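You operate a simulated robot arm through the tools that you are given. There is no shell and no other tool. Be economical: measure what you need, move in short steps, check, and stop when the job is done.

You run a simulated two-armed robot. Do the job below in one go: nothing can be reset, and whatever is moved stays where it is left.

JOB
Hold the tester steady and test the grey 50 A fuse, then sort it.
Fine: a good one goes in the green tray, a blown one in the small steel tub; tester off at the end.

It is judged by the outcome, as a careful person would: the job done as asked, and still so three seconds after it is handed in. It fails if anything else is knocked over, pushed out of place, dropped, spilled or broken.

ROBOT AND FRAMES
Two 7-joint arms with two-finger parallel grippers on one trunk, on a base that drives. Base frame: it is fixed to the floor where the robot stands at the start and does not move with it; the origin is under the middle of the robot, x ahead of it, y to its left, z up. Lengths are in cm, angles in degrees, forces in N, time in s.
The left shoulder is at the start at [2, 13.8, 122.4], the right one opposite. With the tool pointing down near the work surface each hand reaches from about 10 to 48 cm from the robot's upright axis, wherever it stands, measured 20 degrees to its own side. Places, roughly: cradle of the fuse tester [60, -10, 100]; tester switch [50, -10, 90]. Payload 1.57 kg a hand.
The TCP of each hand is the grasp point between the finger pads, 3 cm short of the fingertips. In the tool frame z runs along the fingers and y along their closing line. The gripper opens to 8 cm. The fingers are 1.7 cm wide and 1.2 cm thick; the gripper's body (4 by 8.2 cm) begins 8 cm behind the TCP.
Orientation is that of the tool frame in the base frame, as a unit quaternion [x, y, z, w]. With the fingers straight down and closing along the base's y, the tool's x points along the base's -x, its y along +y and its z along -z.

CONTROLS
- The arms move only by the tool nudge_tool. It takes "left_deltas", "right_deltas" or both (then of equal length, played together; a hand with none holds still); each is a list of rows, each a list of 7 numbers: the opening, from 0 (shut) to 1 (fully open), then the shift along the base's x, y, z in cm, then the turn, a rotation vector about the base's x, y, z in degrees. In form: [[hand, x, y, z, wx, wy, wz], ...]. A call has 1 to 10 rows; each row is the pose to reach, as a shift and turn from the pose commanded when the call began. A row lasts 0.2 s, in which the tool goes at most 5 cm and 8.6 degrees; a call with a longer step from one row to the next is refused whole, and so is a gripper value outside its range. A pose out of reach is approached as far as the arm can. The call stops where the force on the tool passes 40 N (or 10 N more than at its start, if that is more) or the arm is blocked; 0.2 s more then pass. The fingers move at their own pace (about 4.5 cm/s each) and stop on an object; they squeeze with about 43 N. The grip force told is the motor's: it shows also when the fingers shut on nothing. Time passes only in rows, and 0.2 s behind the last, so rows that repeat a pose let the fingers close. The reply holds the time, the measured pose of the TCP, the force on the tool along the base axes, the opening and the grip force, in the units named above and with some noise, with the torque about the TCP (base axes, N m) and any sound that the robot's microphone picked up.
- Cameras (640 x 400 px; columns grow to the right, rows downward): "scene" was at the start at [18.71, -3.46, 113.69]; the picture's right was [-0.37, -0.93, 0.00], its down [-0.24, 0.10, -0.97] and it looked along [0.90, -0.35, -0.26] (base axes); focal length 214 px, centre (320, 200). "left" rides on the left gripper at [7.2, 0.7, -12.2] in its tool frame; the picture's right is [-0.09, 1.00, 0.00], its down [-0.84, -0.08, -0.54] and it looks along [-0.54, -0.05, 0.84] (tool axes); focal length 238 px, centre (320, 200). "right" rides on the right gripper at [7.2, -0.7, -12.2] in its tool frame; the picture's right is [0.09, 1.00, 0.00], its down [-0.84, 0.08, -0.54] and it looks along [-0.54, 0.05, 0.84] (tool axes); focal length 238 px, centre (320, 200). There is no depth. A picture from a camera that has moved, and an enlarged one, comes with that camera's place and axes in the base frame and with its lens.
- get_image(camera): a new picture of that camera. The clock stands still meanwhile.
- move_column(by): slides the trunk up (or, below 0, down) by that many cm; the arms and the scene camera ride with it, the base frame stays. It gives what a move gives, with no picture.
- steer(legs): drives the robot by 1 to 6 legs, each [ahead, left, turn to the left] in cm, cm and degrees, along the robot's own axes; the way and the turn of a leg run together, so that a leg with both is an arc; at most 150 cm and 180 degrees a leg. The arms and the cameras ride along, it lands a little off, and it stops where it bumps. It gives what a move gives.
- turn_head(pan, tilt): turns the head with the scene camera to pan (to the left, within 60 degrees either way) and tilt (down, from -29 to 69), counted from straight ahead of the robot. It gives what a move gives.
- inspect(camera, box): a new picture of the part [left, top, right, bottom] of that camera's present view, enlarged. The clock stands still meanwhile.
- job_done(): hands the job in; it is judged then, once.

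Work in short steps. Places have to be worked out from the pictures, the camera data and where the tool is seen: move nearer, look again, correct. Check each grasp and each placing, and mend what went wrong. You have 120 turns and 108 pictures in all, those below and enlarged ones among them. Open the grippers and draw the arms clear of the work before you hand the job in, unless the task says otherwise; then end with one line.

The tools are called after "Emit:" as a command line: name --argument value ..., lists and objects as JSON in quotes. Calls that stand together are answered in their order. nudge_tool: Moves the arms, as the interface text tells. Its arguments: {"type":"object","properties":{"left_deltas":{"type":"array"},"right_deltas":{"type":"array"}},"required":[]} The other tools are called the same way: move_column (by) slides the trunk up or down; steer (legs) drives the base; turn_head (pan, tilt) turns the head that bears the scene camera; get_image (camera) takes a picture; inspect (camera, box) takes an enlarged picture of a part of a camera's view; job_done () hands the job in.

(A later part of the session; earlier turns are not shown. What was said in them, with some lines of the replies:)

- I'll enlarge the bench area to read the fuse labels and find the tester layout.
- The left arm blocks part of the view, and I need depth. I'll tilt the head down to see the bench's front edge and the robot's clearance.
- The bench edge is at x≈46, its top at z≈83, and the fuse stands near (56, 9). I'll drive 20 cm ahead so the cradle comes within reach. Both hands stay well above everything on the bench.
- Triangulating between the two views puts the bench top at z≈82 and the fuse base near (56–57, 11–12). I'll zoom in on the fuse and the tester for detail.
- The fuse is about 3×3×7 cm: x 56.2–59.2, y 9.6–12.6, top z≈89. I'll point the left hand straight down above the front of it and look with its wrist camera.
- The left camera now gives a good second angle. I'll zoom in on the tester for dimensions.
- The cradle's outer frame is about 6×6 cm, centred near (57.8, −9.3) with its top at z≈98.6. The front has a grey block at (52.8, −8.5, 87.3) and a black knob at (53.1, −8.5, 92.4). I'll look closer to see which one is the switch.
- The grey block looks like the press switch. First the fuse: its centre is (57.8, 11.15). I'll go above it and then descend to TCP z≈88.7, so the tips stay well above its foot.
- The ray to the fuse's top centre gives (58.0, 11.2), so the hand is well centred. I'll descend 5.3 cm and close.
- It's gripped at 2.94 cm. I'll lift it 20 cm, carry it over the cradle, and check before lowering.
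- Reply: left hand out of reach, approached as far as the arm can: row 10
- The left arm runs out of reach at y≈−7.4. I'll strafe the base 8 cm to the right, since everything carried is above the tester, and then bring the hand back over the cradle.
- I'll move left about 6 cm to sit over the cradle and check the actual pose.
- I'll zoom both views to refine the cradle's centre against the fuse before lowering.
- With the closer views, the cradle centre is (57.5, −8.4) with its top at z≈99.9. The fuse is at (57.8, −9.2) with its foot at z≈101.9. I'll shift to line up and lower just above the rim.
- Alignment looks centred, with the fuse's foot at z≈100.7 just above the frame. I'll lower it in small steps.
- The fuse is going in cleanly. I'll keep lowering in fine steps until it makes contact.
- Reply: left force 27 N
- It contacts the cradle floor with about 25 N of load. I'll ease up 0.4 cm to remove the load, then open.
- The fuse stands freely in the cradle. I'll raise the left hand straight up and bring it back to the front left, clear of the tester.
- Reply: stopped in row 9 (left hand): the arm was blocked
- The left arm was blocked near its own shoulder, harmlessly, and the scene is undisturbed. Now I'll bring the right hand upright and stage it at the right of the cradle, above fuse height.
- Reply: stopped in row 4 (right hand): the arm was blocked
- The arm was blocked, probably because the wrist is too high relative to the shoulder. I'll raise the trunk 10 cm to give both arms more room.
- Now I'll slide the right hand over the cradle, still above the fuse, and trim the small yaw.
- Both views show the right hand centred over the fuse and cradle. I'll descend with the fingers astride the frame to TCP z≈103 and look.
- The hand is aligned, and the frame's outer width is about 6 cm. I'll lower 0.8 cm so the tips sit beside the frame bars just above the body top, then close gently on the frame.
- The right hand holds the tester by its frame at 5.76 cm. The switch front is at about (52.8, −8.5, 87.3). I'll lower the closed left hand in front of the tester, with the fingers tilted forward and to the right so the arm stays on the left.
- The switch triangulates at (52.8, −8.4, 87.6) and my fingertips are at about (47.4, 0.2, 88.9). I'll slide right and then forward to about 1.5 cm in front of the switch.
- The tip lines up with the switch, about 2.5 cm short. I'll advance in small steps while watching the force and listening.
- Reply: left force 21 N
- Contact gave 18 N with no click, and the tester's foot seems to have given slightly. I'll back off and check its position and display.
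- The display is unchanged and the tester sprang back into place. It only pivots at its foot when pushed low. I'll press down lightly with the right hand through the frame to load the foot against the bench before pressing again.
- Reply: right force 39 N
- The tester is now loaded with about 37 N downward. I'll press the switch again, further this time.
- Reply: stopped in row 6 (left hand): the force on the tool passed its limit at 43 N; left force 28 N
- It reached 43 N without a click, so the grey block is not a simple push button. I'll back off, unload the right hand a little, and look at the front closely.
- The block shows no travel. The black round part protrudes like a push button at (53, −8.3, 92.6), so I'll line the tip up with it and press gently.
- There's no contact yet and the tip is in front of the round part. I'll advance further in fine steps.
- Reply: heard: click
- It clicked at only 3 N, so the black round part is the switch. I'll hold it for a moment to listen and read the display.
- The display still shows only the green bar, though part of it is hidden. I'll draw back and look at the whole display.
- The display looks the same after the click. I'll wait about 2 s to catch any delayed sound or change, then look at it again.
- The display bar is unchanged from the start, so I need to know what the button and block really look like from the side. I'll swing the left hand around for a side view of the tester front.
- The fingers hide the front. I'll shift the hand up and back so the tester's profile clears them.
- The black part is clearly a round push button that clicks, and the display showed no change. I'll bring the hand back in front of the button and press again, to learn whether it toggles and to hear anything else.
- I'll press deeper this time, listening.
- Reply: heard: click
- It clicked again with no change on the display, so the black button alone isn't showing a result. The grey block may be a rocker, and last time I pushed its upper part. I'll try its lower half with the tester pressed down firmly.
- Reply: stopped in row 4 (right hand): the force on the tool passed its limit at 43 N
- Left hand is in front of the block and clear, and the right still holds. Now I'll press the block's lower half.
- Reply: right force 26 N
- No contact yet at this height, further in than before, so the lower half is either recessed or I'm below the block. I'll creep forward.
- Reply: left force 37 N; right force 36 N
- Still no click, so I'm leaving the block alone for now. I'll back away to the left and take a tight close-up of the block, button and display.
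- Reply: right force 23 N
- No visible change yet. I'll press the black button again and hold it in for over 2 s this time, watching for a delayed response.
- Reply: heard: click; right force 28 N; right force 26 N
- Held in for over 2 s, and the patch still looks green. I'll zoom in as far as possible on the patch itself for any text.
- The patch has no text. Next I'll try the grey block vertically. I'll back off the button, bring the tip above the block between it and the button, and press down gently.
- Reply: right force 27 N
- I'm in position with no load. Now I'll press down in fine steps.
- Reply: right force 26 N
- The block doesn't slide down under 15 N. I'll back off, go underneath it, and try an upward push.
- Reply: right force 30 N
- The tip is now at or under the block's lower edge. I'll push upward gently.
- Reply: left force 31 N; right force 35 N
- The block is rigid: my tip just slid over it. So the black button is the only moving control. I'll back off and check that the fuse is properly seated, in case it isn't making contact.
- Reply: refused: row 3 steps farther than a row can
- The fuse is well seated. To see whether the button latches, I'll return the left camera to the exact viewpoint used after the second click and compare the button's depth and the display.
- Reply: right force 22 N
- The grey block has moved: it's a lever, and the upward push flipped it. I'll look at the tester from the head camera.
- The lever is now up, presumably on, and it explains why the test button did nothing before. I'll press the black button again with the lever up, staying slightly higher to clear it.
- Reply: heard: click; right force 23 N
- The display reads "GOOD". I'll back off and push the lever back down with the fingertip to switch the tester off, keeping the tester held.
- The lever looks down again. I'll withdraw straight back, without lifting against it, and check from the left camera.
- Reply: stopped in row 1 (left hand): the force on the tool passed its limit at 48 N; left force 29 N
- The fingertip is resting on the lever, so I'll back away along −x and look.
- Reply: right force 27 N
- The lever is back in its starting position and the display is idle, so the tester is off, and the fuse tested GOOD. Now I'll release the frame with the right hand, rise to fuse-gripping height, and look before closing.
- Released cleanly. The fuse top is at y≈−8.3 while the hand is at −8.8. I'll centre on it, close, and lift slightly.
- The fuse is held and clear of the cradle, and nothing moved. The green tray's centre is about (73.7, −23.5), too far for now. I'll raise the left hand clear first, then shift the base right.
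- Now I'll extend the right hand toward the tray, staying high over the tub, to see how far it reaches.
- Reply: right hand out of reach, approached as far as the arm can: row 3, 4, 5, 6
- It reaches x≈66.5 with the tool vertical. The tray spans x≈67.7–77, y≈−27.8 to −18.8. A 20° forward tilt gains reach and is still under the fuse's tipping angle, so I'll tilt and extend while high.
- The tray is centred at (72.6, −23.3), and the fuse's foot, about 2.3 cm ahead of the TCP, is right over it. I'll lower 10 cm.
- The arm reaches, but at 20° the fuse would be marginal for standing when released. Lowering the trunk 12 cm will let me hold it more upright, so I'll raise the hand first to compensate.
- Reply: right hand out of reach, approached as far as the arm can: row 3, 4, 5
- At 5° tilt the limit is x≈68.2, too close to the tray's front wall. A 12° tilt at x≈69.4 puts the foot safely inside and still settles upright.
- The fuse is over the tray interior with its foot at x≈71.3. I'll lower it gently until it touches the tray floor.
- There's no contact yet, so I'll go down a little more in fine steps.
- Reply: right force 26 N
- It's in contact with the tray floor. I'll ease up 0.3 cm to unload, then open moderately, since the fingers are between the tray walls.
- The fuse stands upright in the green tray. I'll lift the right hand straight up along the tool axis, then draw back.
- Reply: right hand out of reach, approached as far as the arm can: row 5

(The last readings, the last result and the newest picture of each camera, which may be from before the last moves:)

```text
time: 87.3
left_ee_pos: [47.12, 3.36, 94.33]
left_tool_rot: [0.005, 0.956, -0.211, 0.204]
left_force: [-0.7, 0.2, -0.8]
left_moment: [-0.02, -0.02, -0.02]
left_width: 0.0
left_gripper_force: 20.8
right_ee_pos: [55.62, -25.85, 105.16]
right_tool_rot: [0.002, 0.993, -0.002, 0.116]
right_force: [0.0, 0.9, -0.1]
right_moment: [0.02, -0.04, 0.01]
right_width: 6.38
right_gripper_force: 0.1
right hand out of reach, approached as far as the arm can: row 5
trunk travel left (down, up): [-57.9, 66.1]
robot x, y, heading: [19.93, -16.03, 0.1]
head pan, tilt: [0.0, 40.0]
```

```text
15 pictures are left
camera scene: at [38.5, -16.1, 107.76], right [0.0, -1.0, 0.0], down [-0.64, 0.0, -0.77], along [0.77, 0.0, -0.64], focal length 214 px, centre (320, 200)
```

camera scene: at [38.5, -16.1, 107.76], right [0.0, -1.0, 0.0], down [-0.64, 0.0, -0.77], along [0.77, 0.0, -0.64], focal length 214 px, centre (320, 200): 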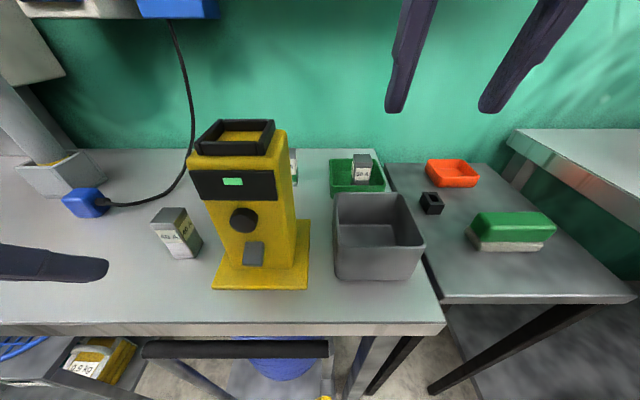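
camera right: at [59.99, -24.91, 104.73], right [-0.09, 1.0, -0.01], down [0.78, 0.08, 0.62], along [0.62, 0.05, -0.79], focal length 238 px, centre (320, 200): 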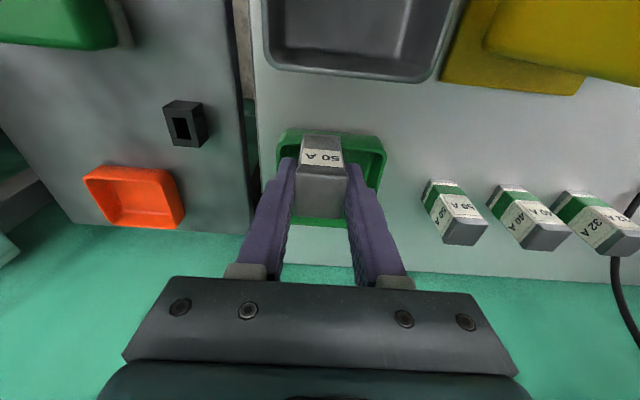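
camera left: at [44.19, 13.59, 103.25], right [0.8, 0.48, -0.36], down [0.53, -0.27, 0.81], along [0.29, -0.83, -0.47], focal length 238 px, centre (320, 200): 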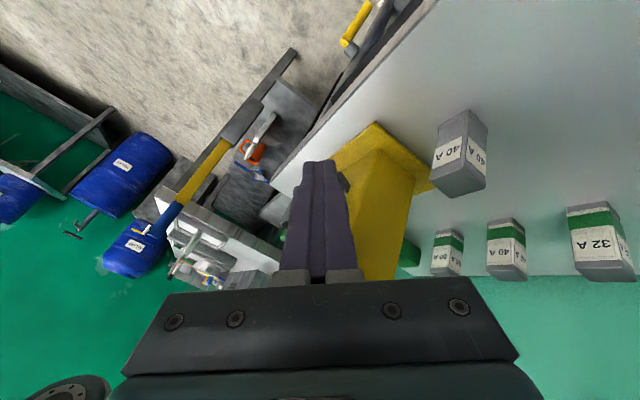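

The fuse stands in the tray and nothing else has moved. I'll raise and open the left hand, then back the robot away and take final close-ups.

Emit:
nudge_tool --left_deltas '[[0, 0, 1, 4, 0, 0, 0], [0, 0, 2, 8, 0, 0, 0], [0.5, 0, 3, 11, 0, 0, 0], [0.8, 0, 3, 11, 0, 0, 0], [0.8, 0, 3, 11, 0, 0, 0]]'

Emit:
steer --legs '[[-16, 0, 0]]'

Emit:
turn_head --pan 0 --tilt 30

Emit:
get_image --camera "scene"

```text
time: 88.5
left_ee_pos: [47.26, 6.43, 105.25]
left_tool_rot: [0.005, 0.956, -0.21, 0.204]
left_force: [-0.5, -0.5, 0.7]
left_moment: [-0.01, 0.01, 0.01]
left_width: 6.42
left_gripper_force: 0.3
right_ee_pos: [55.84, -25.55, 105.2]
right_tool_rot: [0.001, 0.993, -0.001, 0.117]
right_force: [0.1, 0.1, -0.1]
right_moment: [0.0, 0.03, 0.0]
right_width: 6.43
right_gripper_force: 0.2
trunk travel left (down, up): [-57.9, 66.1]
robot x, y, heading: [20.12, -15.76, -0.1]
head pan, tilt: [0.0, 40.0]
```

```text
time: 89.9
left_ee_pos: [31.34, 6.41, 105.15]
left_tool_rot: [0.004, 0.956, -0.21, 0.204]
left_force: [0.1, -0.2, -0.2]
left_moment: [-0.02, -0.03, -0.02]
left_width: 6.38
left_gripper_force: 0.0
right_ee_pos: [39.83, -25.5, 105.18]
right_tool_rot: [0.001, 0.993, -0.001, 0.116]
right_force: [-0.3, 0.9, 0.9]
right_moment: [0.0, 0.02, 0.04]
right_width: 6.38
right_gripper_force: 0.0
trunk travel left (down, up): [-57.9, 66.1]
robot x, y, heading: [3.89, -16.31, -0.1]
head pan, tilt: [0.0, 40.0]
```

```text
time: 90.6
left_ee_pos: [31.45, 6.33, 105.11]
left_tool_rot: [0.005, 0.956, -0.21, 0.204]
left_force: [-0.1, 0.6, 0.4]
left_moment: [-0.04, 0.0, 0.03]
left_width: 6.39
left_gripper_force: 0.0
right_ee_pos: [39.88, -25.62, 105.1]
right_tool_rot: [0.001, 0.993, -0.001, 0.117]
right_force: [0.7, -0.3, 0.2]
right_moment: [0.0, 0.0, -0.02]
right_width: 6.38
right_gripper_force: 0.1
trunk travel left (down, up): [-57.9, 66.1]
robot x, y, heading: [4.14, -16.35, -0.0]
head pan, tilt: [0.0, 30.0]
```

```text
14 pictures are left
camera scene: at [23.22, -16.07, 109.29], right [0.0, -1.0, 0.0], down [-0.5, 0.0, -0.87], along [0.87, 0.0, -0.5], focal length 214 px, centre (320, 200)
```

scene: 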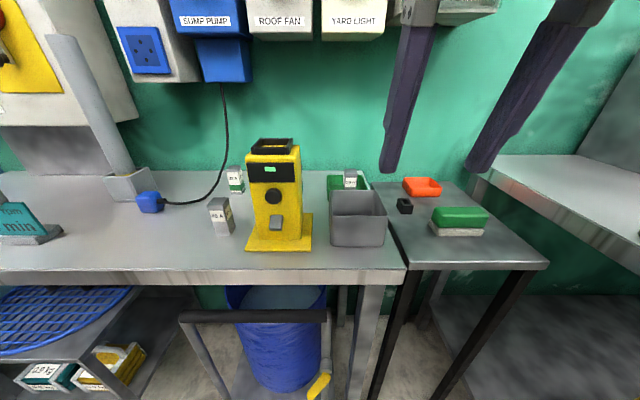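

Emit:
inspect --camera "scene" --box '[230, 130, 400, 255]'

```text
3.20 times, centred on (315, 192) of scene
camera zoom: at [23.22, -16.07, 109.29], right [0.0, -1.0, 0.0], down [-0.5, 0.0, -0.87], along [0.87, 0.0, -0.5], focal length 686 px, centre (336, 224)
```

zoom: 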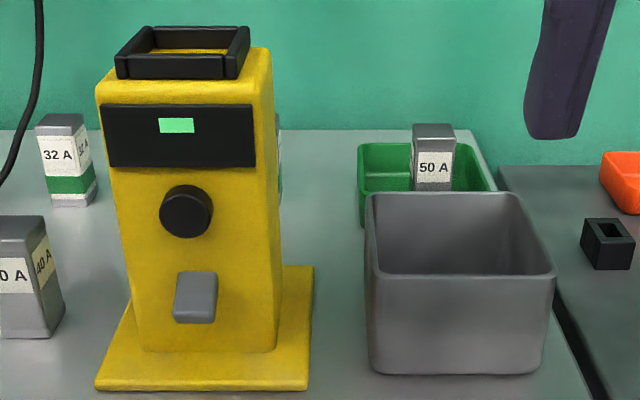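

The fuse is upright in the green tray, the tester stands in place with its lever back down, and both hands are open and clear, so I'm handing it in.

Emit:
job_done

```text
The job is handed in.
```

The grey 50 A fuse tested GOOD and is standing in the green tray. The tester's lever is back down where it started, which I take as off because the test button gave no reading in that position, although its small green light stays lit either way.
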